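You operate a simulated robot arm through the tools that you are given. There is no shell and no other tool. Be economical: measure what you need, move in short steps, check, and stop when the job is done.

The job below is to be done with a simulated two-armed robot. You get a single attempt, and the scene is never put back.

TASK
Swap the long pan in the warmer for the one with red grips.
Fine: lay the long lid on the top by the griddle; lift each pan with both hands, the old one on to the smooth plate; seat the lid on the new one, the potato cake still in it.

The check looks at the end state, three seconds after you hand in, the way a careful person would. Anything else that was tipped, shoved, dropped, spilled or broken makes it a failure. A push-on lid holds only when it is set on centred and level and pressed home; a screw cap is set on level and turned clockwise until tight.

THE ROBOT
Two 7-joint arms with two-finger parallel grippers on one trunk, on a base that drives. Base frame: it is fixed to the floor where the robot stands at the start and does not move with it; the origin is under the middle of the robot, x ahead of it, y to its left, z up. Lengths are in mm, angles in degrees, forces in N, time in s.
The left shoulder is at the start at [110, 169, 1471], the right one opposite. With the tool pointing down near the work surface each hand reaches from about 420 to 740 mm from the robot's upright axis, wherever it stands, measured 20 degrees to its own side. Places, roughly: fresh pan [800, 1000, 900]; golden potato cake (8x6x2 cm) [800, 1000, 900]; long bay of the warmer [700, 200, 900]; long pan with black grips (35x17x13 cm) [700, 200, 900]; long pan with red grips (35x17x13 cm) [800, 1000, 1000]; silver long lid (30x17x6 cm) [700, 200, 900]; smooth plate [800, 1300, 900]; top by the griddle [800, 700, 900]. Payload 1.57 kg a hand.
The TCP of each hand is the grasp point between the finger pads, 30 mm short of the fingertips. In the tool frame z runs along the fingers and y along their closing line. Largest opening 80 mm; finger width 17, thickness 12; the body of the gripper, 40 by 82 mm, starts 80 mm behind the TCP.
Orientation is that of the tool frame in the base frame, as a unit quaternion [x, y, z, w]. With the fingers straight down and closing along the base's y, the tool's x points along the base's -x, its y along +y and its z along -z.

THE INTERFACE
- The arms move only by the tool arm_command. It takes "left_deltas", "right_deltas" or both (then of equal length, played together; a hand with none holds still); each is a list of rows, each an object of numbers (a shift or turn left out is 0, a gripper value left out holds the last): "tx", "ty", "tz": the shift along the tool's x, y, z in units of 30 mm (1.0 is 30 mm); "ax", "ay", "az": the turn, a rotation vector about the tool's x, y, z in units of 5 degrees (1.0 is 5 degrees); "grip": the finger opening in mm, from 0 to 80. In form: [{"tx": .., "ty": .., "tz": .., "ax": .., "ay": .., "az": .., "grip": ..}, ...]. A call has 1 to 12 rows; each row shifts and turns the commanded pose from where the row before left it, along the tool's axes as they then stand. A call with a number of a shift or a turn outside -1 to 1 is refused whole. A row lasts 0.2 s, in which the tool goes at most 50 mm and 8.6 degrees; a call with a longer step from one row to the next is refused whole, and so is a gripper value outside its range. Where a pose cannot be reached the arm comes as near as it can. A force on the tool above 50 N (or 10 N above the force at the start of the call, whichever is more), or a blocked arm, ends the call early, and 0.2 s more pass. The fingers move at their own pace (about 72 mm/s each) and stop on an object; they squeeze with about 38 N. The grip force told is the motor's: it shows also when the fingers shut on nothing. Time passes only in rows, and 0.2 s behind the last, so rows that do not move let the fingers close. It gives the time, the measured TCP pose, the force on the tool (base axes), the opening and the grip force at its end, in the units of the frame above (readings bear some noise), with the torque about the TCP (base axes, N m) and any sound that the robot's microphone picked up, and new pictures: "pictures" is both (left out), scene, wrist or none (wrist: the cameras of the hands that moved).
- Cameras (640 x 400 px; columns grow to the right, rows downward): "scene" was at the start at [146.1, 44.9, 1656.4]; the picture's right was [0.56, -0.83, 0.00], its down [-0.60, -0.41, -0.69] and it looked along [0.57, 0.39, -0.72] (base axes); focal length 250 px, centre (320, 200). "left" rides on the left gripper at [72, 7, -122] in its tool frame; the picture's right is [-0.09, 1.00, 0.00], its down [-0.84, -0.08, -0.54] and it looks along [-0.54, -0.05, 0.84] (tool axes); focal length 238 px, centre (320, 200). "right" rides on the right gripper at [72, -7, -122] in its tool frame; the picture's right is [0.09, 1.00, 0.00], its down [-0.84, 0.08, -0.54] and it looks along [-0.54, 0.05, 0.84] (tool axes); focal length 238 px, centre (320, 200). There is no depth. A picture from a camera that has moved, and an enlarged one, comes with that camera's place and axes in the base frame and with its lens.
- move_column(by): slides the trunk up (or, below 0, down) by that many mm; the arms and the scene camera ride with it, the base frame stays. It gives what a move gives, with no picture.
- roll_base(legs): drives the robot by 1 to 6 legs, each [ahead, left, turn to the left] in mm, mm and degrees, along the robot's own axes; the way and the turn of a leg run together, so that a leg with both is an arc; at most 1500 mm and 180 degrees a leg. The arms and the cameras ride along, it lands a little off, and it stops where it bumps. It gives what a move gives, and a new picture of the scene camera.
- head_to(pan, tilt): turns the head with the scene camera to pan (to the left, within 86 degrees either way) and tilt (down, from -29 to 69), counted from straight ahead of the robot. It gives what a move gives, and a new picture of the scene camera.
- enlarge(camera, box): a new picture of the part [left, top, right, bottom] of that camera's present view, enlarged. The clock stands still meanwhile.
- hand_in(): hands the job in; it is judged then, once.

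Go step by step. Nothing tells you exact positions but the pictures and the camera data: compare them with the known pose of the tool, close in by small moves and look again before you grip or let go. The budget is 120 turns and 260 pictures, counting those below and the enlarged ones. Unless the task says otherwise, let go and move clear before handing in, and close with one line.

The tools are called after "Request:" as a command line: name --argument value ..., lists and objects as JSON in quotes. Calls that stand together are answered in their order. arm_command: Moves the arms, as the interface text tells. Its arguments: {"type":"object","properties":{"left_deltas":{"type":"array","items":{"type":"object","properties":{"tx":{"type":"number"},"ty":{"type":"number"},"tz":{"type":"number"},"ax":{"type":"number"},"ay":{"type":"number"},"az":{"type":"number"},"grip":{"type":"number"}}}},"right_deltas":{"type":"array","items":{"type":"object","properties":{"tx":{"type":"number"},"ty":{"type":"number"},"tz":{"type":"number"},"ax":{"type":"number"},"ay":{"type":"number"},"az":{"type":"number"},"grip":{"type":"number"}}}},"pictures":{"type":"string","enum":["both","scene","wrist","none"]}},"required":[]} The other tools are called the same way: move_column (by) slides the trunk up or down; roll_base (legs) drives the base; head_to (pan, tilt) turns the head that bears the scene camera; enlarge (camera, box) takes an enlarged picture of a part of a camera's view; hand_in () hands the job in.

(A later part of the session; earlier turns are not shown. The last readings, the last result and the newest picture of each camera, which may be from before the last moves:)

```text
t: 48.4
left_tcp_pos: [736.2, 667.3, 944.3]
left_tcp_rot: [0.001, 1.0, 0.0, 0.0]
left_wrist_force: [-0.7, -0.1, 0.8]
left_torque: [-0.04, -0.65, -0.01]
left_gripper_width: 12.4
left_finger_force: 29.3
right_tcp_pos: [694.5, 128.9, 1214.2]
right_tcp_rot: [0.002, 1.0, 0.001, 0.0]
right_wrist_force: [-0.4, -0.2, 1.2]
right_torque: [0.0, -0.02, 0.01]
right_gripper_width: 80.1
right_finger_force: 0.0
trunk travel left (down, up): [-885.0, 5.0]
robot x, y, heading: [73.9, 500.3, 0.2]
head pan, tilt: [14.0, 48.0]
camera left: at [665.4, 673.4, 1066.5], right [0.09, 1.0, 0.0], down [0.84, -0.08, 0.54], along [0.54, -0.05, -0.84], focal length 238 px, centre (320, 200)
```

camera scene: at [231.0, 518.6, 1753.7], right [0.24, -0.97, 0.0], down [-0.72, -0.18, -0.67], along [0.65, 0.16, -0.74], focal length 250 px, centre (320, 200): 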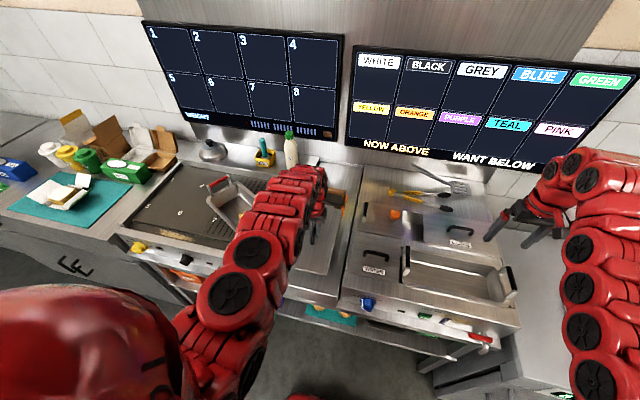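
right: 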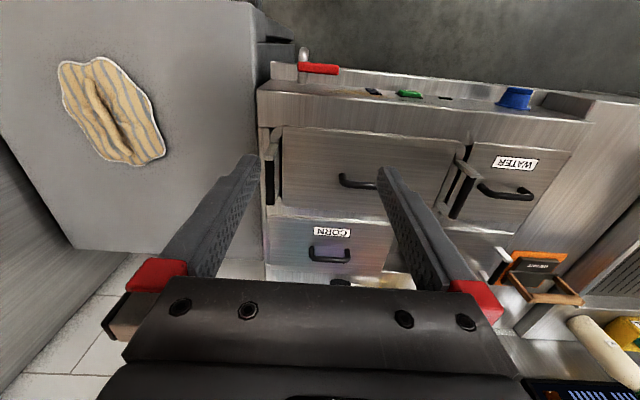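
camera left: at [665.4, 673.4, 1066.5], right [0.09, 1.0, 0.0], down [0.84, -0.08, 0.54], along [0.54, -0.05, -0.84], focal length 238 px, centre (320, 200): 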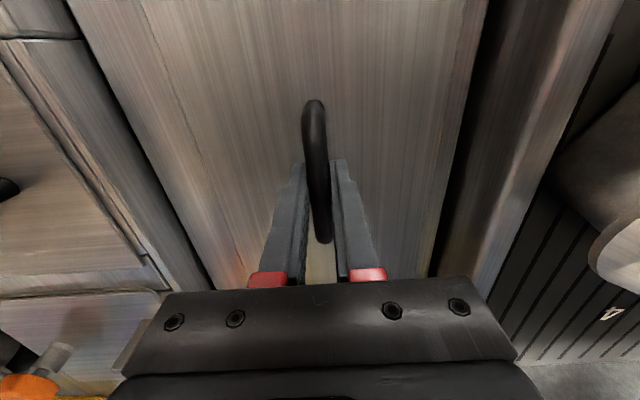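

First contact at the far end. A little further down to let it settle flat.

Request:
arm_command --left_deltas '[{"tz": 0.07}, {}]' --pictures "none"

Request:
arm_command --left_deltas '[{"tz": 0.07}, {}]' --pictures "none"

Request:
enlarge --camera "scene" --box '[240, 130, 400, 290]'

```text
t: 49.0
left_tcp_pos: [735.5, 667.4, 943.6]
left_tcp_rot: [0.002, 1.0, 0.0, 0.001]
left_wrist_force: [0.3, 0.7, 14.9]
left_torque: [-0.06, 0.58, 0.02]
left_gripper_width: 12.4
left_finger_force: 29.6
right_tcp_pos: [693.7, 128.3, 1214.5]
right_tcp_rot: [0.002, 1.0, 0.0, 0.001]
right_wrist_force: [-1.1, -0.4, 0.2]
right_torque: [-0.01, -0.01, -0.02]
right_gripper_width: 80.1
right_finger_force: 0.1
trunk travel left (down, up): [-885.0, 5.0]
robot x, y, heading: [74.4, 502.7, -0.3]
head pan, tilt: [14.0, 48.0]
```

```text
t: 49.6
left_tcp_pos: [735.9, 665.6, 943.1]
left_tcp_rot: [0.001, 1.0, 0.002, 0.004]
left_wrist_force: [8.6, 8.1, 46.1]
left_torque: [0.01, 0.65, -0.2]
left_gripper_width: 12.6
left_finger_force: 29.3
right_tcp_pos: [691.8, 128.3, 1216.3]
right_tcp_rot: [0.002, 1.0, 0.0, 0.003]
right_wrist_force: [-0.2, -0.7, 0.3]
right_torque: [0.01, 0.04, -0.03]
right_gripper_width: 80.0
right_finger_force: 0.0
trunk travel left (down, up): [-885.0, 5.0]
robot x, y, heading: [71.0, 501.0, 0.1]
head pan, tilt: [14.0, 48.0]
```

```text
2.50 times, centred on (320, 210) of scene
camera zoom: at [223.8, 518.3, 1755.0], right [0.24, -0.97, 0.0], down [-0.72, -0.18, -0.67], along [0.65, 0.16, -0.74], focal length 624 px, centre (320, 175)
```

zoom: 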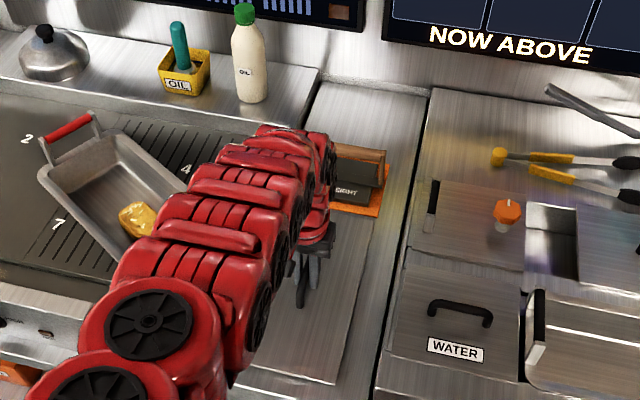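

Resting flat, clear of the mat. Relieve pressure, open, and rise straight up.

Request:
arm_command --left_deltas '[{"tz": -0.09}, {"grip": 40}, {"grip": 40}, {}, {"tz": -0.5}, {"tz": -1}, {"tz": -1}, {"tz": -1}, {"tz": -1, "grip": 80}, {}]'

```text
t: 51.8
left_tcp_pos: [735.2, 667.0, 1071.0]
left_tcp_rot: [0.002, 1.0, 0.0, -0.002]
left_wrist_force: [0.2, 0.8, -0.3]
left_torque: [-0.01, -0.01, 0.01]
left_gripper_width: 80.0
left_finger_force: 0.0
right_tcp_pos: [695.3, 128.9, 1212.6]
right_tcp_rot: [0.003, 1.0, -0.001, 0.0]
right_wrist_force: [0.1, -0.3, -0.7]
right_torque: [0.03, 0.03, 0.0]
right_gripper_width: 79.8
right_finger_force: 0.0
trunk travel left (down, up): [-885.0, 5.0]
robot x, y, heading: [74.0, 503.1, -0.1]
head pan, tilt: [14.0, 48.0]
camera scene: at [229.8, 518.7, 1753.8], right [0.24, -0.97, 0.0], down [-0.72, -0.18, -0.67], along [0.65, 0.16, -0.74], focal length 250 px, centre (320, 200)
camera left: at [663.9, 674.1, 1194.7], right [0.1, 1.0, 0.0], down [0.84, -0.08, 0.54], along [0.54, -0.05, -0.84], focal length 238 px, centre (320, 200)
```

scene: 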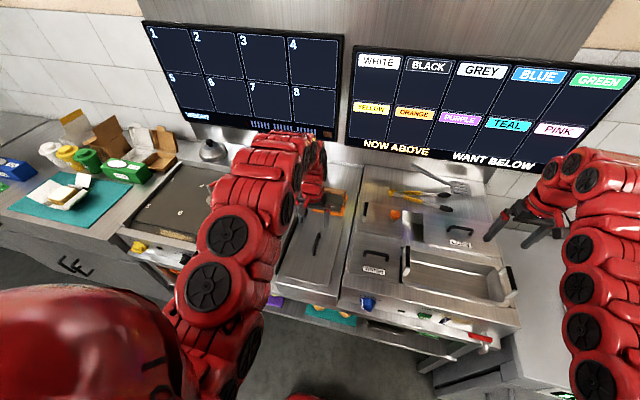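
left: 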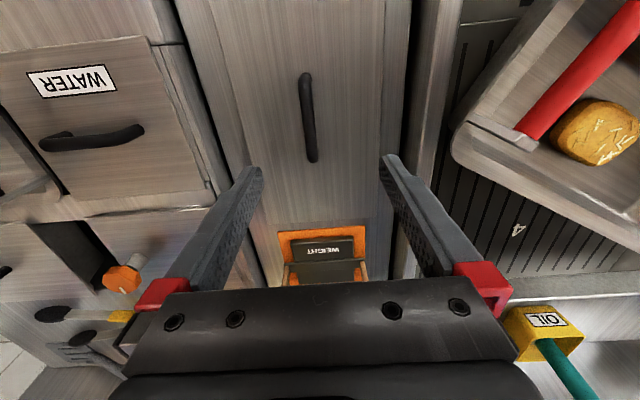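

The lid is lying on the top by the griddle. Next I drive right to face the warmer, bringing the left hand over the left black grip, and bring the right hand over the right grip.

Request:
roll_base --legs '[[0, -338, 0]]'

Request:
arm_command --right_deltas '[{"tz": 1, "ty": 1}, {"tz": 1, "ty": 1}, {"tz": 1, "ty": 1}, {"tz": 1, "ty": 1}, {"tz": 0.5, "ty": 1, "tx": -0.5}, {"ty": 1, "tx": -0.7}, {"ty": 0.7}, {}]'

Request:
enlarge --camera "left" --box '[0, 0, 640, 400]'

```text
t: 54.0
left_tcp_pos: [734.3, 344.1, 1071.8]
left_tcp_rot: [-0.002, 1.0, 0.0, -0.001]
left_wrist_force: [-0.3, -1.1, 0.1]
left_torque: [-0.05, -0.03, 0.0]
left_gripper_width: 79.9
left_finger_force: 0.0
right_tcp_pos: [697.4, -195.5, 1213.4]
right_tcp_rot: [-0.002, 1.0, -0.001, 0.0]
right_wrist_force: [0.7, 0.1, 0.5]
right_torque: [-0.01, -0.01, 0.0]
right_gripper_width: 80.1
right_finger_force: 0.0
trunk travel left (down, up): [-885.0, 5.0]
robot x, y, heading: [75.0, 175.7, 0.7]
head pan, tilt: [14.0, 48.0]
camera scene: at [229.4, 191.6, 1753.9], right [0.25, -0.97, 0.0], down [-0.72, -0.18, -0.67], along [0.65, 0.16, -0.74], focal length 250 px, centre (320, 200)
```

scene: 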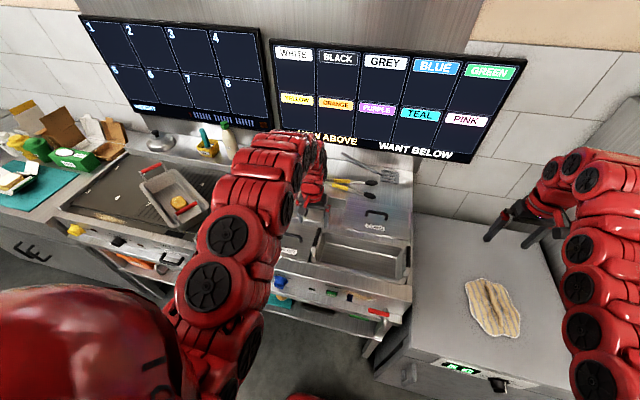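

```text
t: 55.8
left_tcp_pos: [733.3, 340.4, 1071.7]
left_tcp_rot: [-0.003, 1.0, 0.001, -0.001]
left_wrist_force: [-0.1, 0.5, -0.7]
left_torque: [0.02, -0.02, 0.01]
left_gripper_width: 80.4
left_finger_force: 0.0
right_tcp_pos: [734.4, 4.8, 1078.3]
right_tcp_rot: [-0.002, 1.0, 0.0, 0.0]
right_wrist_force: [0.0, 0.0, -0.2]
right_torque: [0.01, -0.04, 0.01]
right_gripper_width: 80.1
right_finger_force: 0.1
trunk travel left (down, up): [-885.0, 5.0]
robot x, y, heading: [76.0, 169.8, 0.4]
head pan, tilt: [14.0, 48.0]
camera scene: at [229.5, 189.5, 1753.9], right [0.25, -0.97, 0.0], down [-0.72, -0.18, -0.67], along [0.65, 0.16, -0.74], focal length 250 px, centre (320, 200)
camera right: at [662.4, -1.0, 1201.3], right [-0.1, 1.0, 0.0], down [0.84, 0.08, 0.54], along [0.54, 0.05, -0.84], focal length 238 px, centre (320, 200)
```

scene: 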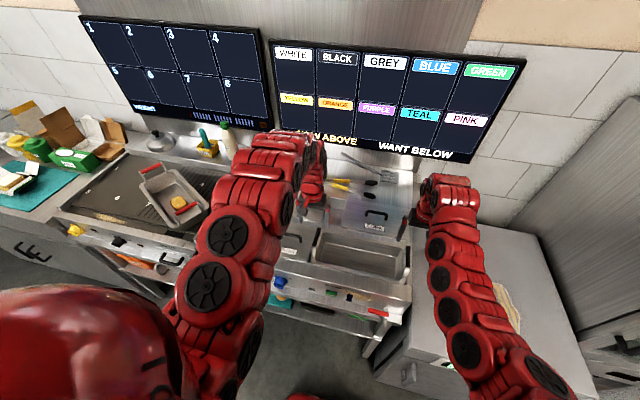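
right: 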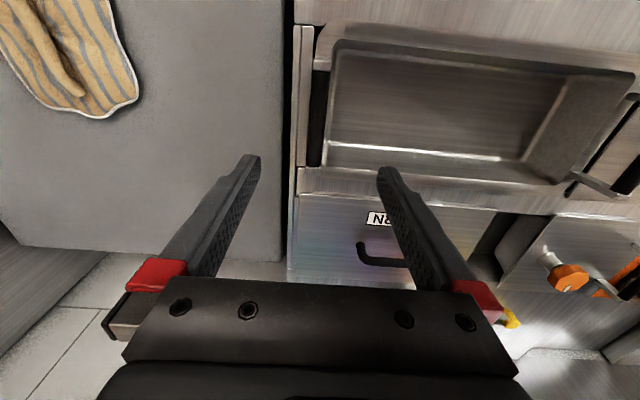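

```text
1.00 times, centred on (320, 200) of left (not enlarged: the box is as wide or as high as the picture)
camera zoom: at [662.9, 348.1, 1195.0], right [0.09, 1.0, 0.0], down [0.84, -0.08, 0.54], along [0.54, -0.05, -0.84], focal length 238 px, centre (320, 200)
```

zoom: 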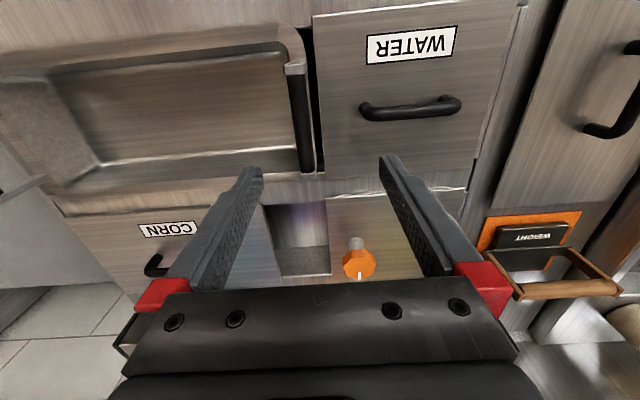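

I'd like a closer look at the right grip, and at both grips from the scene camera, to fix their heights.

Request:
enlarge --camera "right" --box '[240, 10, 400, 210]'

Request:
enlarge --camera "scene" --box '[280, 190, 440, 310]'

```text
2.00 times, centred on (320, 110) of right
camera zoom: at [662.4, -1.0, 1201.3], right [-0.1, 1.0, 0.0], down [0.84, 0.08, 0.54], along [0.54, 0.05, -0.84], focal length 477 px, centre (320, 380)
```

zoom: 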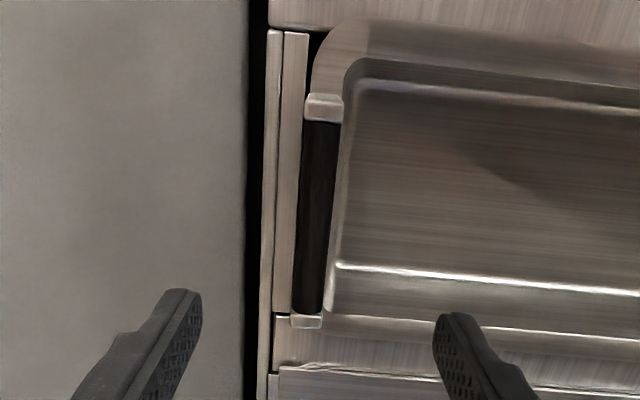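

```text
3.33 times, centred on (360, 250) of scene
camera zoom: at [229.5, 189.5, 1753.9], right [0.25, -0.97, 0.0], down [-0.72, -0.18, -0.67], along [0.65, 0.16, -0.74], focal length 832 px, centre (187, 33)
```

zoom: 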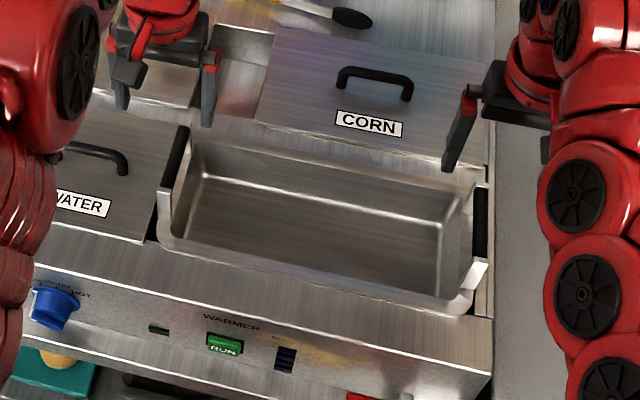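

Both grips triangulate to x≈715, z≈988, y≈325 (left) and 3 (right). I align both hands above with fingers 50 mm open, down to z≈1030, then check.

Request:
arm_command --left_deltas '[{"tx": 0.6, "ty": -0.5, "grip": 50}, {"tz": 0.6}, {"tz": 0.7}, {}]' --right_deltas '[{"tx": 0.63, "ty": -0.07, "grip": 50}, {"tz": 0.8}, {"tz": 0.8}, {}]' --pictures "wrist"

```text
t: 56.8
left_tcp_pos: [716.3, 325.3, 1032.6]
left_tcp_rot: [-0.003, 1.0, 0.002, -0.001]
left_wrist_force: [0.6, 0.2, 1.2]
left_torque: [0.0, -0.04, 0.0]
left_gripper_width: 50.0
left_finger_force: 0.2
left hand out of reach, approached as far as the arm can: row 1
right_tcp_pos: [714.3, 1.1, 1032.2]
right_tcp_rot: [-0.002, 1.0, 0.001, 0.0]
right_wrist_force: [-0.7, -0.1, -0.4]
right_torque: [-0.01, -0.05, -0.01]
right_gripper_width: 49.9
right_finger_force: 0.1
trunk travel left (down, up): [-885.0, 5.0]
robot x, y, heading: [75.3, 170.5, 0.4]
head pan, tilt: [14.0, 48.0]
camera right: at [641.2, -6.0, 1153.0], right [-0.1, 1.0, 0.0], down [0.84, 0.08, 0.54], along [0.54, 0.05, -0.84], focal length 238 px, centre (320, 200)
camera left: at [644.6, 331.0, 1156.2], right [0.09, 1.0, 0.0], down [0.84, -0.08, 0.54], along [0.54, -0.05, -0.84], focal length 238 px, centre (320, 200)
```

right: 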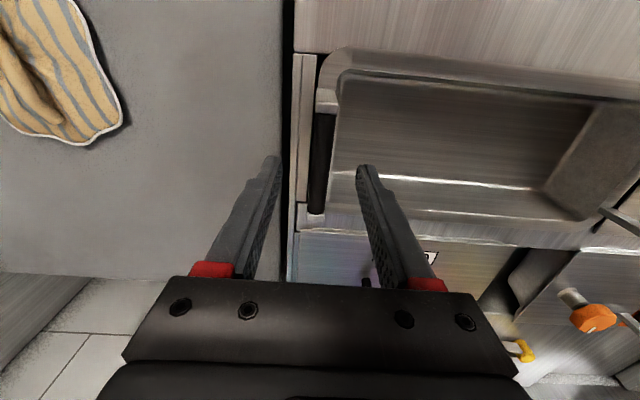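
left: 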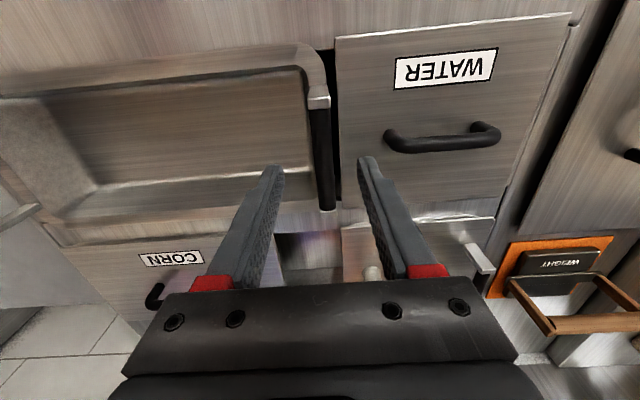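

Both bars are centred between the fingers and z≈989 is confirmed. Lower both to z≈989 and close together.

Request:
arm_command --left_deltas '[{"tz": 0.5}, {"tz": 0.5}, {"tz": 0.45}, {}]' --right_deltas '[{"tz": 0.5}, {"tz": 0.5}, {"tz": 0.45}, {}]' --pictures "wrist"

```text
t: 57.8
left_tcp_pos: [715.6, 325.7, 988.7]
left_tcp_rot: [-0.002, 1.0, 0.001, -0.001]
left_wrist_force: [0.5, 1.0, -0.6]
left_torque: [-0.01, 0.03, 0.01]
left_gripper_width: 50.1
left_finger_force: 0.1
right_tcp_pos: [713.6, 1.3, 988.2]
right_tcp_rot: [-0.003, 1.0, -0.001, 0.0]
right_wrist_force: [0.9, -0.1, 0.0]
right_torque: [0.03, 0.03, 0.03]
right_gripper_width: 49.8
right_finger_force: 0.0
trunk travel left (down, up): [-885.0, 5.0]
robot x, y, heading: [75.6, 169.7, 0.3]
head pan, tilt: [14.0, 48.0]
camera right: at [642.4, -4.5, 1109.8], right [-0.1, 1.0, 0.0], down [0.84, 0.08, 0.54], along [0.54, 0.05, -0.84], focal length 238 px, centre (320, 200)
camera left: at [644.9, 332.2, 1112.5], right [0.09, 1.0, 0.0], down [0.84, -0.08, 0.54], along [0.54, -0.05, -0.84], focal length 238 px, centre (320, 200)
```

right: 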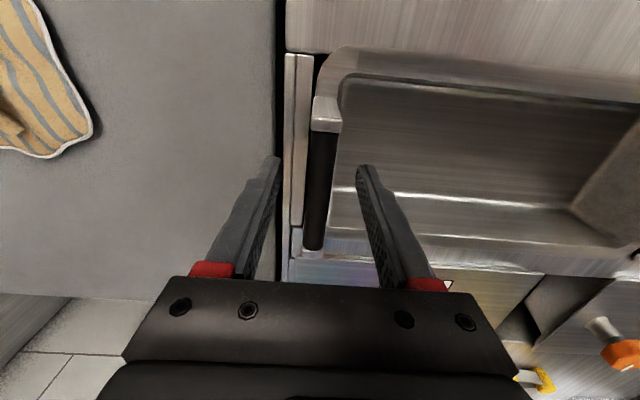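
left: 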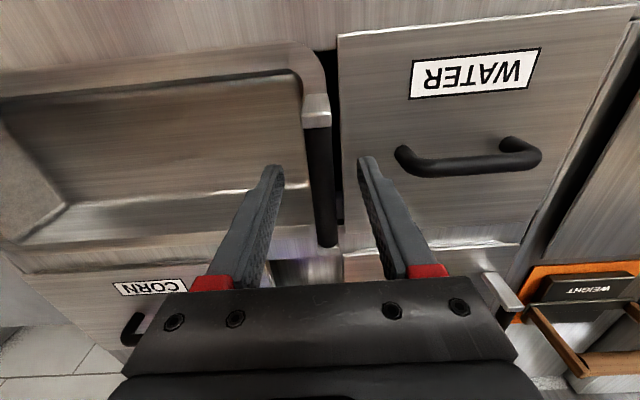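

Geometry agrees (bar at the TCP). Close both hands.

Request:
arm_command --left_deltas '[{"grip": 0}, {"grip": 0}, {"grip": 0}, {"grip": 0}]' --right_deltas '[{"grip": 0}, {"grip": 0}, {"grip": 0}, {"grip": 0}]' --pictures "none"

```text
t: 58.8
left_tcp_pos: [715.3, 327.8, 990.7]
left_tcp_rot: [-0.003, 1.0, 0.001, -0.001]
left_wrist_force: [0.3, 13.5, 3.4]
left_torque: [0.12, -0.01, -0.14]
left_gripper_width: 14.6
left_finger_force: 30.8
right_tcp_pos: [715.1, 1.4, 987.5]
right_tcp_rot: [-0.001, 1.0, 0.0, 0.0]
right_wrist_force: [0.7, -9.6, -0.9]
right_torque: [0.0, 0.11, -0.07]
right_gripper_width: 14.6
right_finger_force: 30.3
trunk travel left (down, up): [-885.0, 5.0]
robot x, y, heading: [70.9, 168.9, 0.3]
head pan, tilt: [14.0, 48.0]
```

Both grips held (14.6 mm). Relieve the slight squeeze and lift both together slowly.

Request:
arm_command --left_deltas '[{"ty": 0.08}, {"tz": -0.2}, {"tz": -0.2}, {"tz": -0.3}, {"tz": -0.4}, {}]' --right_deltas '[{"ty": -0.02}, {"tz": -0.2}, {"tz": -0.2}, {"tz": -0.3}, {"tz": -0.4}, {}]' --pictures "scene"

```text
t: 60.2
left_tcp_pos: [716.0, 329.8, 1021.7]
left_tcp_rot: [-0.001, 1.0, 0.001, -0.002]
left_wrist_force: [-2.2, -14.5, -5.4]
left_torque: [-0.08, 0.19, -0.12]
left_gripper_width: 14.5
left_finger_force: 30.5
right_tcp_pos: [716.2, 3.7, 1021.5]
right_tcp_rot: [-0.003, 1.0, 0.001, 0.0]
right_wrist_force: [1.1, 14.9, -4.7]
right_torque: [0.08, -0.18, -0.23]
right_gripper_width: 14.6
right_finger_force: 31.4
trunk travel left (down, up): [-885.0, 5.0]
robot x, y, heading: [75.3, 170.5, 0.3]
head pan, tilt: [14.0, 48.0]
camera scene: at [230.9, 189.4, 1753.7], right [0.25, -0.97, 0.0], down [-0.72, -0.18, -0.67], along [0.65, 0.16, -0.74], focal length 250 px, centre (320, 200)
```

scene: 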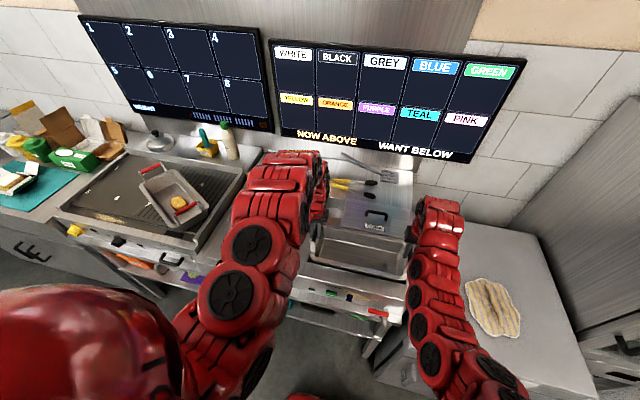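

The pan (about 1 kg) is free and level. Continue the lift to about z 1115.

Request:
arm_command --left_deltas '[{"tz": -0.6, "ty": -0.04}, {"tz": -0.8}, {"tz": -0.8}, {"tz": -0.6}, {"tz": -0.4}, {}]' --right_deltas '[{"tz": -0.6}, {"tz": -0.8}, {"tz": -0.8}, {"tz": -0.6}, {"tz": -0.4}, {}]' --pictures "none"

Request:
roll_base --legs '[[-330, 0, 0]]'

```text
t: 61.6
left_tcp_pos: [720.5, 327.5, 1112.6]
left_tcp_rot: [-0.001, 1.0, 0.001, -0.002]
left_wrist_force: [-2.3, 1.9, -4.9]
left_torque: [0.01, 0.13, -0.5]
left_gripper_width: 14.6
left_finger_force: 30.7
left hand out of reach, approached as far as the arm can: row 2
right_tcp_pos: [715.2, -0.1, 1115.4]
right_tcp_rot: [-0.002, 1.0, 0.0, 0.0]
right_wrist_force: [3.8, -1.7, -4.8]
right_torque: [-0.03, -0.06, -0.5]
right_gripper_width: 14.8
right_finger_force: 31.1
trunk travel left (down, up): [-885.0, 5.0]
robot x, y, heading: [74.3, 171.8, 0.2]
head pan, tilt: [14.0, 48.0]
```

```text
t: 63.8
left_tcp_pos: [391.5, 330.8, 1112.1]
left_tcp_rot: [-0.005, 1.0, 0.001, -0.002]
left_wrist_force: [-2.4, -3.6, -5.6]
left_torque: [-0.01, -0.02, -0.47]
left_gripper_width: 14.4
left_finger_force: 30.5
right_tcp_pos: [387.2, 4.8, 1113.6]
right_tcp_rot: [-0.006, 1.0, 0.0, -0.001]
right_wrist_force: [3.1, 4.2, -5.1]
right_torque: [0.04, 0.06, -0.45]
right_gripper_width: 14.7
right_finger_force: 30.6
trunk travel left (down, up): [-885.0, 5.0]
robot x, y, heading: [-258.9, 169.7, 0.8]
head pan, tilt: [14.0, 48.0]
camera scene: at [-97.0, 188.2, 1753.5], right [0.25, -0.97, 0.0], down [-0.72, -0.19, -0.67], along [0.65, 0.17, -0.74], focal length 250 px, centre (320, 200)
```

scene: 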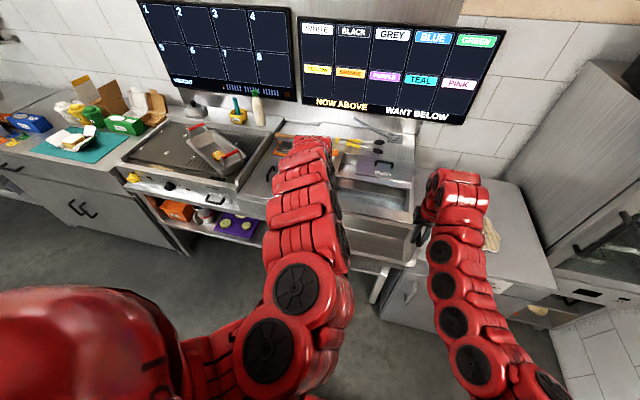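

The old pan hangs level in both hands in front of the counter. I bring it in and lower it a bit, then rotate it 30° clockwise about its centre with both hands.

Request:
arm_command --left_deltas '[{"tx": 0.33, "tz": 0.27}, {"tx": 0.33, "tz": 0.27}, {"tx": 0.33, "tz": 0.27}, {"tx": 0.33, "tz": 0.27}, {}]' --right_deltas '[{"tx": 0.3, "tz": 0.27}, {"tx": 0.3, "tz": 0.27}, {"tx": 0.3, "tz": 0.27}, {"tx": 0.3, "tz": 0.27}, {}]' --pictures "none"

Request:
arm_command --left_deltas '[{"tx": -0.284, "ty": -0.0074, "az": 0.6}, {"tx": -0.284, "ty": -0.0074, "az": 0.6}, {"tx": -0.284, "ty": -0.0074, "az": 0.6}, {"tx": -0.284, "ty": -0.0074, "az": 0.6}, {}]' --right_deltas '[{"tx": 0.284, "ty": 0.0074, "az": 0.6}, {"tx": 0.284, "ty": 0.0074, "az": 0.6}, {"tx": 0.284, "ty": 0.0074, "az": 0.6}, {"tx": 0.284, "ty": 0.0074, "az": 0.6}, {}]' --pictures "scene"

```text
t: 65.0
left_tcp_pos: [367.3, 329.3, 1076.1]
left_tcp_rot: [-0.006, 1.0, 0.0, -0.003]
left_wrist_force: [-3.6, -5.0, -4.6]
left_torque: [0.09, 0.55, -0.58]
left_gripper_width: 15.3
left_finger_force: 31.3
left hand out of reach, approached as far as the arm can: row 2, 3, 4
right_tcp_pos: [350.8, 4.0, 1082.1]
right_tcp_rot: [-0.006, 1.0, 0.001, 0.0]
right_wrist_force: [3.1, 4.1, -4.8]
right_torque: [-0.02, -0.46, -0.58]
right_gripper_width: 15.2
right_finger_force: 31.2
trunk travel left (down, up): [-885.0, 5.0]
robot x, y, heading: [-259.1, 166.9, 0.6]
head pan, tilt: [14.0, 48.0]
```

```text
t: 66.2
left_tcp_pos: [399.6, 325.2, 1075.7]
left_tcp_rot: [0.101, 0.995, 0.0, -0.003]
left_wrist_force: [-10.1, -23.4, -4.2]
left_torque: [-0.07, 0.26, -0.6]
left_gripper_width: 15.5
left_finger_force: 30.9
right_tcp_pos: [318.2, 10.0, 1076.3]
right_tcp_rot: [0.097, 0.995, 0.001, 0.002]
right_wrist_force: [11.0, 24.6, -6.0]
right_torque: [0.01, -0.19, -0.6]
right_gripper_width: 15.3
right_finger_force: 31.5
right hand out of reach, approached as far as the arm can: row 3
trunk travel left (down, up): [-885.0, 5.0]
robot x, y, heading: [-252.1, 167.4, 0.3]
head pan, tilt: [14.0, 48.0]
camera scene: at [-99.3, 187.9, 1753.7], right [0.25, -0.97, 0.0], down [-0.72, -0.19, -0.67], along [0.65, 0.17, -0.74], focal length 250 px, centre (320, 200)
```

scene: 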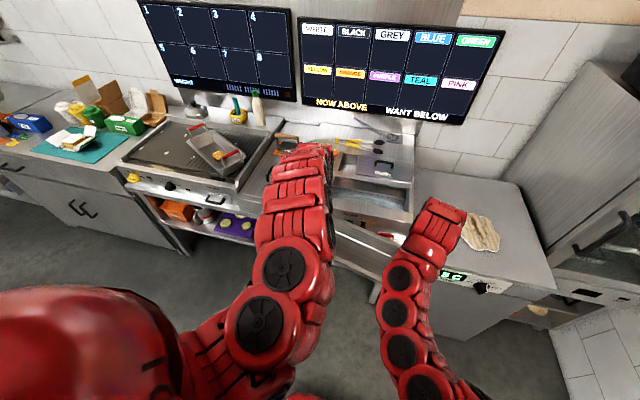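

The hands pull slightly apart and the fingers lag 3° in yaw; I correct both and rotate on about the right hand by 9°.

Request:
arm_command --left_deltas '[{"ty": -0.04, "az": 0.6}, {"tx": -0.568, "ty": -0.015, "az": 0.6}, {"tx": -0.568, "ty": -0.015, "az": 0.6}, {"tx": -0.568, "ty": -0.015, "az": 0.6}, {}]' --right_deltas '[{"ty": 0.04, "az": 0.6}, {"az": 0.6}, {"az": 0.6}, {"az": 0.6}, {}]' --pictures "none"

```text
t: 67.4
left_tcp_pos: [445.9, 309.4, 1074.9]
left_tcp_rot: [0.204, 0.979, 0.0, -0.002]
left_wrist_force: [-9.9, -26.6, -4.7]
left_torque: [-0.01, 0.27, 0.31]
left_gripper_width: 14.8
left_finger_force: 30.8
right_tcp_pos: [318.3, 8.7, 1075.7]
right_tcp_rot: [0.202, 0.979, 0.001, 0.002]
right_wrist_force: [9.6, 27.2, -4.4]
right_torque: [0.04, -0.24, 0.3]
right_gripper_width: 14.9
right_finger_force: 30.7
trunk travel left (down, up): [-885.0, 5.0]
robot x, y, heading: [-257.2, 168.6, 0.7]
head pan, tilt: [14.0, 48.0]
```

Yaw matches now. I ease the tension and rotate another 6° by drawing the right hand back.

Request:
arm_command --left_deltas '[{"ty": -0.08}, {"az": 0.6}, {"az": 0.6}, {}]' --right_deltas '[{}, {"tx": 0.568, "ty": 0.015, "az": 0.6}, {"tx": 0.568, "ty": 0.015, "az": 0.6}, {}]' --pictures "none"

```text
t: 68.4
left_tcp_pos: [446.1, 303.7, 1074.0]
left_tcp_rot: [0.255, 0.967, -0.002, -0.004]
left_wrist_force: [-18.1, -36.8, -5.6]
left_torque: [0.27, 0.79, 0.35]
left_gripper_width: 14.8
left_finger_force: 30.5
right_tcp_pos: [287.7, 17.3, 1070.6]
right_tcp_rot: [0.25, 0.968, 0.004, 0.002]
right_wrist_force: [18.4, 37.6, -4.0]
right_torque: [-0.15, -0.77, 0.24]
right_gripper_width: 14.5
right_finger_force: 30.9
right hand out of reach, approached as far as the arm can: row 2, 3
trunk travel left (down, up): [-885.0, 5.0]
robot x, y, heading: [-255.2, 167.3, 0.8]
head pan, tilt: [14.0, 48.0]
```

Rotation is now 29°. I relieve the tension and level the right hand by 3 mm.

Request:
arm_command --left_deltas '[{"ty": -0.06}, {}]' --right_deltas '[{"tz": -0.1}, {}]' --pictures "none"

Request:
head_to --pan 45 --tilt 38

```text
t: 69.0
left_tcp_pos: [444.5, 303.3, 1075.4]
left_tcp_rot: [0.254, 0.967, -0.002, 0.0]
left_wrist_force: [-17.5, -35.7, -5.1]
left_torque: [-0.17, 0.04, 0.34]
left_gripper_width: 14.8
left_finger_force: 30.4
right_tcp_pos: [287.8, 17.3, 1071.2]
right_tcp_rot: [0.252, 0.968, 0.003, 0.003]
right_wrist_force: [16.8, 34.6, -3.2]
right_torque: [0.24, 0.01, 0.27]
right_gripper_width: 14.8
right_finger_force: 30.7
trunk travel left (down, up): [-885.0, 5.0]
robot x, y, heading: [-258.4, 166.8, 0.3]
head pan, tilt: [14.0, 48.0]
```

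```text
t: 69.9
left_tcp_pos: [444.9, 302.4, 1074.8]
left_tcp_rot: [0.254, 0.967, -0.002, -0.001]
left_wrist_force: [-16.4, -34.8, -5.1]
left_torque: [-0.29, -0.11, 0.36]
left_gripper_width: 14.6
left_finger_force: 30.8
right_tcp_pos: [287.0, 16.8, 1071.0]
right_tcp_rot: [0.251, 0.968, 0.003, 0.002]
right_wrist_force: [17.1, 34.9, -3.8]
right_torque: [0.27, 0.12, 0.33]
right_gripper_width: 14.7
right_finger_force: 30.7
trunk travel left (down, up): [-885.0, 5.0]
robot x, y, heading: [-258.7, 167.0, 0.6]
head pan, tilt: [45.0, 38.0]
camera scene: at [-115.1, 229.9, 1768.2], right [0.71, -0.7, 0.0], down [-0.43, -0.44, -0.79], along [0.55, 0.56, -0.62], focal length 250 px, centre (320, 200)
```

scene: 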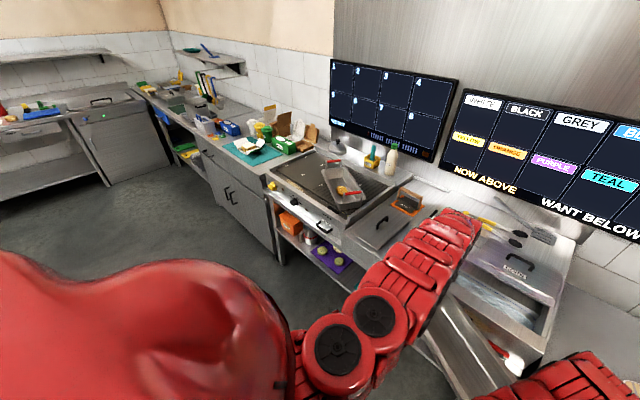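

The view of the griddle is clear. I first relax the remaining tension with a larger correction of the left hand.

Request:
arm_command --left_deltas '[{"ty": -0.15}, {"ty": -0.1}, {}]' --right_deltas '[{"tz": -0.06}, {"tz": -0.06}, {}]' --pictures "none"

Request:
enlarge --camera "scene" --box '[230, 130, 430, 260]'

```text
t: 70.7
left_tcp_pos: [442.9, 300.9, 1076.3]
left_tcp_rot: [0.253, 0.968, 0.001, -0.001]
left_wrist_force: [-3.7, -10.4, -5.1]
left_torque: [-0.16, -0.13, 0.42]
left_gripper_width: 14.6
left_finger_force: 30.6
right_tcp_pos: [285.7, 13.8, 1071.9]
right_tcp_rot: [0.254, 0.967, -0.001, 0.002]
right_wrist_force: [3.1, 11.2, -4.6]
right_torque: [0.18, 0.14, 0.41]
right_gripper_width: 14.6
right_finger_force: 30.6
right hand out of reach, approached as far as the arm can: row 1
trunk travel left (down, up): [-885.0, 5.0]
robot x, y, heading: [-255.2, 165.1, 0.8]
head pan, tilt: [45.0, 38.0]
```

```text
3.08 times, centred on (330, 195) of scene
camera zoom: at [-115.0, 230.2, 1768.2], right [0.72, -0.7, 0.0], down [-0.43, -0.44, -0.79], along [0.55, 0.56, -0.62], focal length 768 px, centre (289, 215)
```

zoom: 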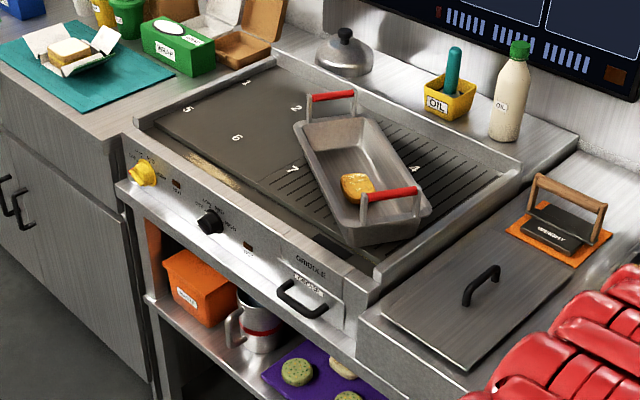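

Measured: smooth plate x 675–1030, y 1125–1445, surface z≈910; red pan centre ≈(775,970), far-left corner ≈(782,1147). I aim the old pan at about (840,1300) with its axis ~31° from x. First drive left well clear of the counter and turn.

Request:
roll_base --legs '[[20, 1455, 0], [0, 0, -31]]'

```text
t: 79.5
left_tcp_pos: [407.8, 1391.8, 1075.8]
left_tcp_rot: [0.496, 0.868, 0.002, 0.0]
left_wrist_force: [24.9, 12.1, -4.0]
left_torque: [0.13, -0.08, 0.37]
left_gripper_width: 14.6
left_finger_force: 30.6
right_tcp_pos: [128.8, 1225.1, 1072.8]
right_tcp_rot: [0.497, 0.868, -0.003, 0.001]
right_wrist_force: [-25.4, -12.7, -5.6]
right_torque: [-0.13, 0.12, 0.36]
right_gripper_width: 14.6
right_finger_force: 31.1
trunk travel left (down, up): [-885.0, 5.0]
robot x, y, heading: [-262.8, 1628.4, -29.5]
head pan, tilt: [45.0, 38.0]
camera scene: at [-109.0, 1611.8, 1768.2], right [0.27, -0.96, 0.0], down [-0.59, -0.16, -0.79], along [0.76, 0.21, -0.62], focal length 250 px, centre (320, 200)
```

scene: 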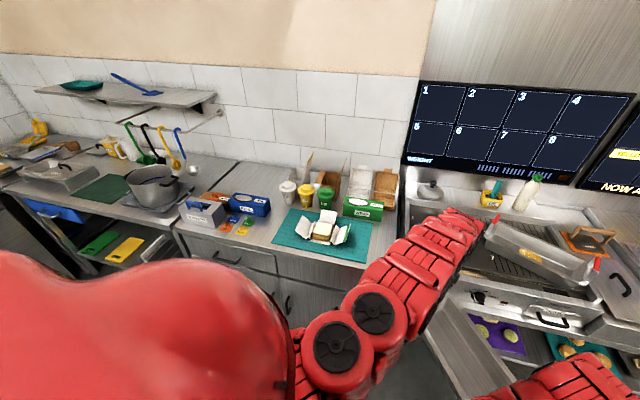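

The pan's centre is at (268,1308), axis 31°. I drive two thirds of the way in and look.

Request:
roll_base --legs '[[335, 183, 0]]'

Request:
head_to --pan 5 --tilt 48

```text
t: 81.9
left_tcp_pos: [785.9, 1383.0, 1076.0]
left_tcp_rot: [0.497, 0.867, 0.002, -0.001]
left_wrist_force: [3.0, -0.8, -3.9]
left_torque: [-0.01, -0.01, 0.35]
left_gripper_width: 14.8
left_finger_force: 30.9
right_tcp_pos: [506.3, 1215.0, 1071.8]
right_tcp_rot: [0.497, 0.868, -0.003, 0.002]
right_wrist_force: [-4.4, 0.4, -5.4]
right_torque: [0.01, 0.04, 0.43]
right_gripper_width: 14.5
right_finger_force: 31.3
trunk travel left (down, up): [-885.0, 5.0]
robot x, y, heading: [116.6, 1621.5, -29.5]
head pan, tilt: [45.0, 38.0]
camera scene: at [269.4, 1602.9, 1768.4], right [0.27, -0.96, 0.0], down [-0.59, -0.16, -0.79], along [0.76, 0.21, -0.62], focal length 250 px, centre (320, 200)
```

scene: 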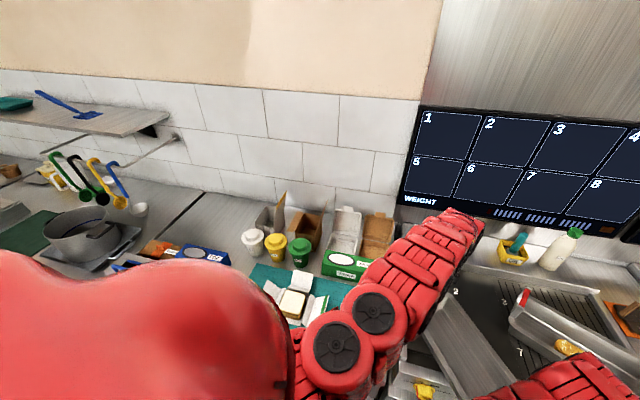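

```text
t: 83.0
left_tcp_pos: [786.5, 1382.9, 1076.9]
left_tcp_rot: [0.497, 0.868, 0.001, -0.001]
left_wrist_force: [2.1, -1.7, -5.1]
left_torque: [0.08, 0.01, 0.37]
left_gripper_width: 14.5
left_finger_force: 30.4
right_tcp_pos: [506.3, 1216.7, 1071.5]
right_tcp_rot: [0.498, 0.867, -0.003, 0.001]
right_wrist_force: [-2.0, 0.5, -4.0]
right_torque: [-0.06, -0.03, 0.43]
right_gripper_width: 14.7
right_finger_force: 30.3
trunk travel left (down, up): [-885.0, 5.0]
robot x, y, heading: [115.7, 1622.5, -29.7]
head pan, tilt: [5.0, 48.0]
camera scene: at [258.7, 1547.3, 1753.8], right [-0.42, -0.91, 0.0], down [-0.68, 0.31, -0.67], along [0.61, -0.28, -0.74], focal length 250 px, centre (320, 200)
```

scene: 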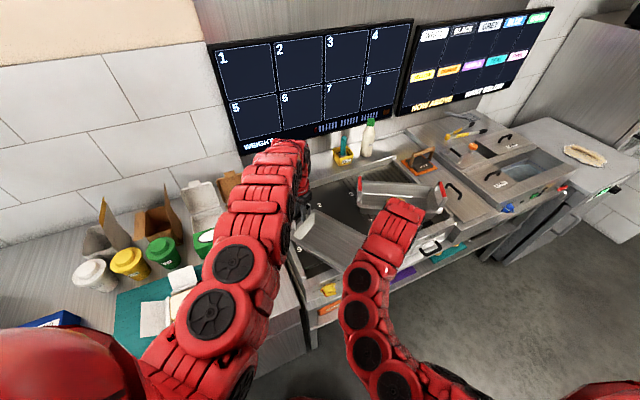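

Request:
enlarge --camera "scene" --box '[260, 140, 460, 300]'

```text
2.50 times, centred on (360, 220) of scene
camera zoom: at [258.7, 1547.3, 1753.8], right [-0.42, -0.91, 0.0], down [-0.68, 0.31, -0.67], along [0.61, -0.28, -0.74], focal length 624 px, centre (220, 150)
```

zoom: 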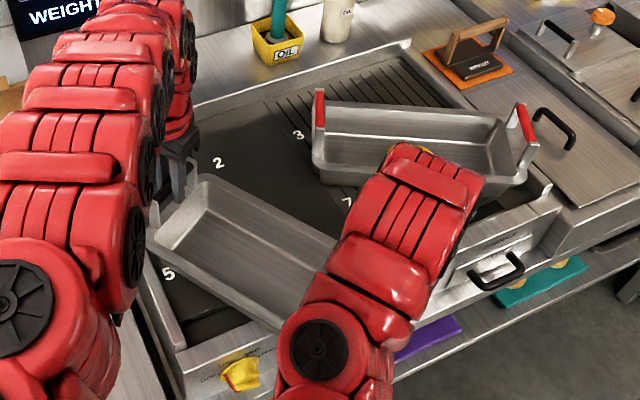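

Clearances agree: red pan's corner at (776,1142). The final 199 mm along x puts the old pan at (845,1302).

Request:
roll_base --legs '[[172, 100, 0]]'

Request:
enlarge --camera "scene" --box '[240, 160, 480, 350]'

```text
t: 84.3
left_tcp_pos: [909.0, 1387.6, 1071.2]
left_tcp_rot: [0.494, 0.87, 0.0, -0.005]
left_wrist_force: [2.3, -1.9, -5.7]
left_torque: [-0.14, 0.09, 0.33]
left_gripper_width: 14.7
left_finger_force: 31.1
right_tcp_pos: [630.9, 1219.3, 1068.9]
right_tcp_rot: [0.495, 0.869, -0.005, -0.002]
right_wrist_force: [-0.3, 1.9, -5.2]
right_torque: [0.09, 0.22, 0.36]
right_gripper_width: 14.5
right_finger_force: 30.7
trunk travel left (down, up): [-885.0, 5.0]
robot x, y, heading: [231.1, 1622.2, -29.1]
head pan, tilt: [5.0, 48.0]
stopped in leg 1: the robot was blocked; the commanded pose is now the measured one
camera scene: at [384.3, 1548.2, 1752.7], right [-0.41, -0.91, 0.0], down [-0.68, 0.3, -0.66], along [0.61, -0.27, -0.75], focal length 250 px, centre (320, 200)
```

scene: 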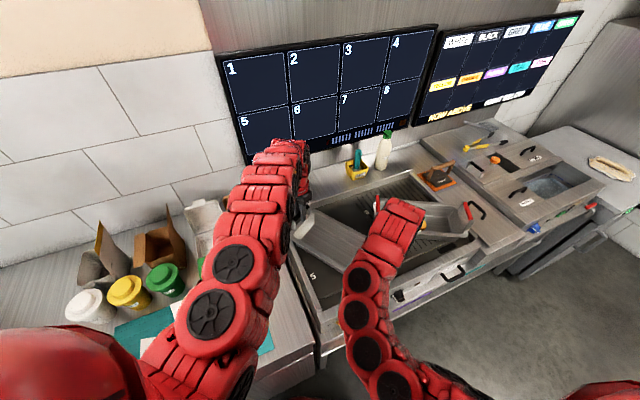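

```text
2.11 times, centred on (360, 255) of scene
camera zoom: at [384.3, 1548.2, 1752.7], right [-0.41, -0.91, 0.0], down [-0.68, 0.3, -0.66], along [0.61, -0.27, -0.75], focal length 526 px, centre (236, 84)
```

zoom: 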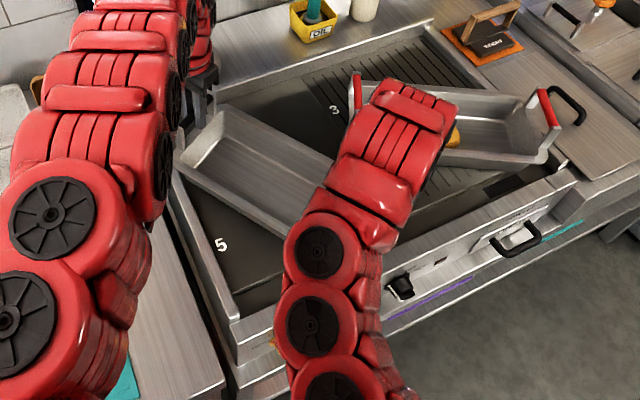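

The base bumped 75 mm short. I look down to see what is touching.

Request:
head_to --pan 30 --tilt 69

Request:
head_to --pan -25 --tilt 69

```text
t: 85.2
left_tcp_pos: [900.5, 1387.0, 1078.0]
left_tcp_rot: [0.494, 0.869, 0.002, -0.002]
left_wrist_force: [2.2, -1.3, -5.1]
left_torque: [0.05, 0.05, 0.38]
left_gripper_width: 14.3
left_finger_force: 30.5
right_tcp_pos: [621.9, 1218.8, 1071.8]
right_tcp_rot: [0.495, 0.869, -0.003, 0.002]
right_wrist_force: [-3.3, 1.9, -4.6]
right_torque: [0.0, -0.05, 0.44]
right_gripper_width: 14.7
right_finger_force: 30.7
trunk travel left (down, up): [-885.0, 5.0]
robot x, y, heading: [230.0, 1622.0, -29.1]
head pan, tilt: [30.0, 68.8]
camera scene: at [354.5, 1580.5, 1729.4], right [0.01, -1.0, 0.0], down [-0.93, -0.01, -0.36], along [0.36, 0.01, -0.93], focal length 250 px, centre (320, 200)
```

scene: 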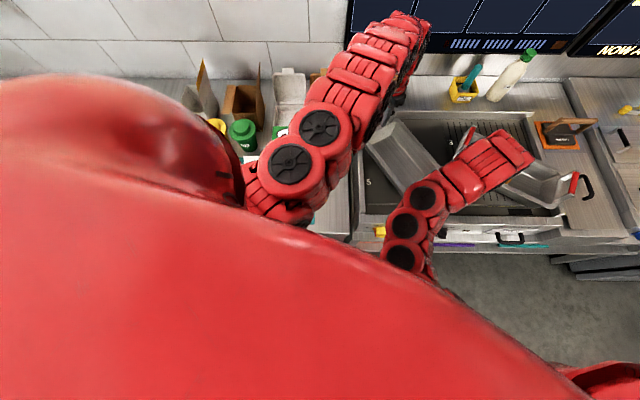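

```text
t: 86.4
left_tcp_pos: [902.1, 1388.6, 1076.2]
left_tcp_rot: [0.494, 0.869, 0.001, -0.001]
left_wrist_force: [1.9, -2.0, -5.8]
left_torque: [-0.08, -0.03, 0.37]
left_gripper_width: 14.8
left_finger_force: 30.6
right_tcp_pos: [622.4, 1218.1, 1072.5]
right_tcp_rot: [0.495, 0.869, -0.004, 0.001]
right_wrist_force: [-1.8, 1.5, -5.6]
right_torque: [0.07, 0.03, 0.37]
right_gripper_width: 14.7
right_finger_force: 31.0
trunk travel left (down, up): [-885.0, 5.0]
robot x, y, heading: [231.9, 1615.0, -29.1]
head pan, tilt: [-25.0, 68.8]
camera scene: at [334.0, 1534.5, 1729.1], right [-0.81, -0.59, 0.0], down [-0.55, 0.76, -0.36], along [0.21, -0.29, -0.93], focal length 250 px, centre (320, 200)
```

scene: 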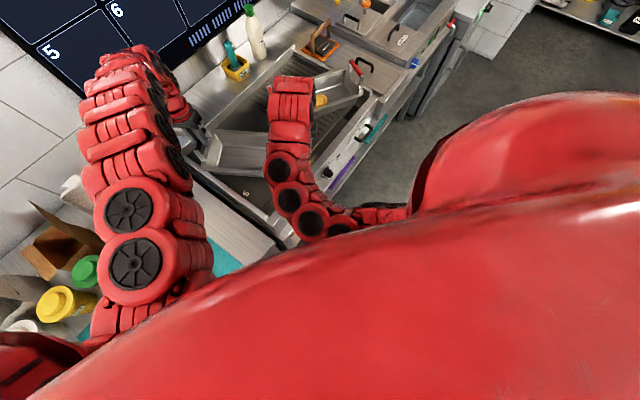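

The body hides the contact. I re-look at the smooth plate from this near-vertical view to pin down its front and left edges.

Request:
head_to --pan 28 --tilt 60

Request:
enlarge --camera "scene" --box '[320, 100, 600, 290]'

```text
t: 87.6
left_tcp_pos: [903.0, 1387.1, 1076.4]
left_tcp_rot: [0.494, 0.869, 0.002, -0.001]
left_wrist_force: [2.6, -0.8, -5.1]
left_torque: [-0.04, 0.01, 0.38]
left_gripper_width: 14.8
left_finger_force: 31.1
right_tcp_pos: [624.0, 1216.8, 1071.6]
right_tcp_rot: [0.494, 0.87, -0.004, 0.001]
right_wrist_force: [-2.0, 1.4, -5.6]
right_torque: [0.1, 0.0, 0.37]
right_gripper_width: 14.5
right_finger_force: 30.4
trunk travel left (down, up): [-885.0, 5.0]
robot x, y, heading: [229.8, 1621.3, -29.2]
head pan, tilt: [28.0, 60.0]
camera scene: at [368.1, 1578.3, 1738.5], right [-0.02, -1.0, 0.0], down [-0.87, 0.02, -0.5], along [0.5, -0.01, -0.87], focal length 250 px, centre (320, 200)
```

scene: 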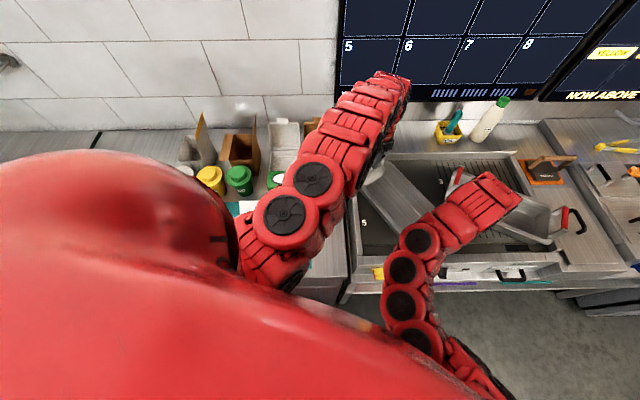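

```text
2.11 times, centred on (460, 195) of scene
camera zoom: at [368.1, 1578.3, 1738.5], right [-0.02, -1.0, 0.0], down [-0.87, 0.02, -0.5], along [0.5, -0.01, -0.87], focal length 526 px, centre (25, 210)
```

zoom: 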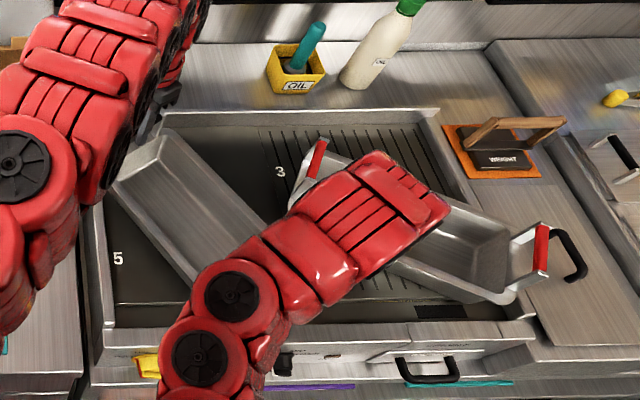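

Plate: x 666–1040, y 1110–1432. Because the arms reach further out when held higher relative to the shoulders, I raise and push out with both arms (+60,−10), then lower the trunk.

Request:
arm_command --left_deltas '[{"tx": -0.218, "ty": 0.258, "tz": -0.333}, {"tx": -0.218, "ty": 0.258, "tz": -0.333}, {"tx": -0.218, "ty": 0.258, "tz": -0.333}, {"tx": -0.218, "ty": 0.258, "tz": -0.333}, {"tx": -0.218, "ty": 0.258, "tz": -0.333}, {"tx": -0.218, "ty": 0.258, "tz": -0.333}, {}]' --right_deltas '[{"tx": -0.218, "ty": 0.258, "tz": -0.36}, {"tx": -0.218, "ty": 0.258, "tz": -0.36}, {"tx": -0.218, "ty": 0.258, "tz": -0.35}, {"tx": -0.218, "ty": 0.258, "tz": -0.35}, {"tx": -0.218, "ty": 0.258, "tz": -0.35}, {"tx": -0.218, "ty": 0.258, "tz": -0.35}, {}]' --pictures "none"

```text
t: 88.6
left_tcp_pos: [922.9, 1381.4, 1108.1]
left_tcp_rot: [0.497, 0.868, -0.003, -0.008]
left_wrist_force: [-1.3, -0.6, -5.0]
left_torque: [-0.46, -0.18, 0.18]
left_gripper_width: 14.4
left_finger_force: 30.6
left hand out of reach, approached as far as the arm can: row 3, 4, 5
right_tcp_pos: [643.5, 1218.3, 1075.5]
right_tcp_rot: [0.491, 0.871, 0.002, 0.005]
right_wrist_force: [1.3, 1.1, -5.0]
right_torque: [0.47, 0.29, -0.27]
right_gripper_width: 14.6
right_finger_force: 30.7
right hand out of reach, approached as far as the arm can: row 1, 2, 3, 4, 5
trunk travel left (down, up): [-885.0, 5.0]
robot x, y, heading: [232.4, 1615.5, -29.1]
head pan, tilt: [28.0, 60.0]
stopped in row 5 (left hand): the force on the tool passed its limit at 53 N (the readings are from after the stop); the commanded pose is now the measured one
```

The pan got tilted slightly as the right arm hit its inner limit. I level it while moving the right hand outward more than the left (a little less rotation).

Request:
arm_command --left_deltas '[{"tx": -0.039, "ty": 0.154, "az": -0.127}, {"tx": -0.039, "ty": 0.154, "az": -0.127}, {"tx": -0.039, "ty": 0.154, "tz": -0.1, "az": -0.127}, {"tx": -0.039, "ty": 0.154, "tz": -0.2, "az": -0.127}, {"tx": -0.039, "ty": 0.154, "tz": -0.3, "az": -0.127}, {"tx": -0.039, "ty": 0.154, "tz": -0.3, "az": -0.127}, {}]' --right_deltas '[{"tx": -0.157, "ty": 0.14, "tz": -0.15, "az": -0.127}, {"tx": -0.157, "ty": 0.14, "tz": -0.35, "az": -0.127}, {"tx": -0.157, "ty": 0.14, "tz": -0.4, "az": -0.127}, {"tx": -0.157, "ty": 0.14, "tz": -0.4, "az": -0.127}, {"tx": -0.157, "ty": 0.14, "tz": -0.4, "az": -0.127}, {"tx": -0.157, "ty": 0.14, "tz": -0.3, "az": -0.127}, {}]' --pictures "none"

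```text
t: 89.3
left_tcp_pos: [920.4, 1387.4, 1108.0]
left_tcp_rot: [0.491, 0.871, -0.01, -0.011]
left_wrist_force: [-0.1, -2.2, -4.3]
left_torque: [0.01, 0.06, 0.55]
left_gripper_width: 15.0
left_finger_force: 31.4
left hand out of reach, approached as far as the arm can: row 1, 2
right_tcp_pos: [648.1, 1212.1, 1076.0]
right_tcp_rot: [0.473, 0.881, 0.009, 0.009]
right_wrist_force: [1.0, 1.8, -3.7]
right_torque: [-0.05, 0.04, -0.28]
right_gripper_width: 14.5
right_finger_force: 30.8
right hand out of reach, approached as far as the arm can: row 1, 2, 3
trunk travel left (down, up): [-885.0, 5.0]
robot x, y, heading: [227.1, 1617.4, -29.1]
head pan, tilt: [28.0, 60.0]
stopped in row 3 (left hand): the force on the tool passed its limit at 62 N (the readings are from after the stop); the commanded pose is now the measured one
```

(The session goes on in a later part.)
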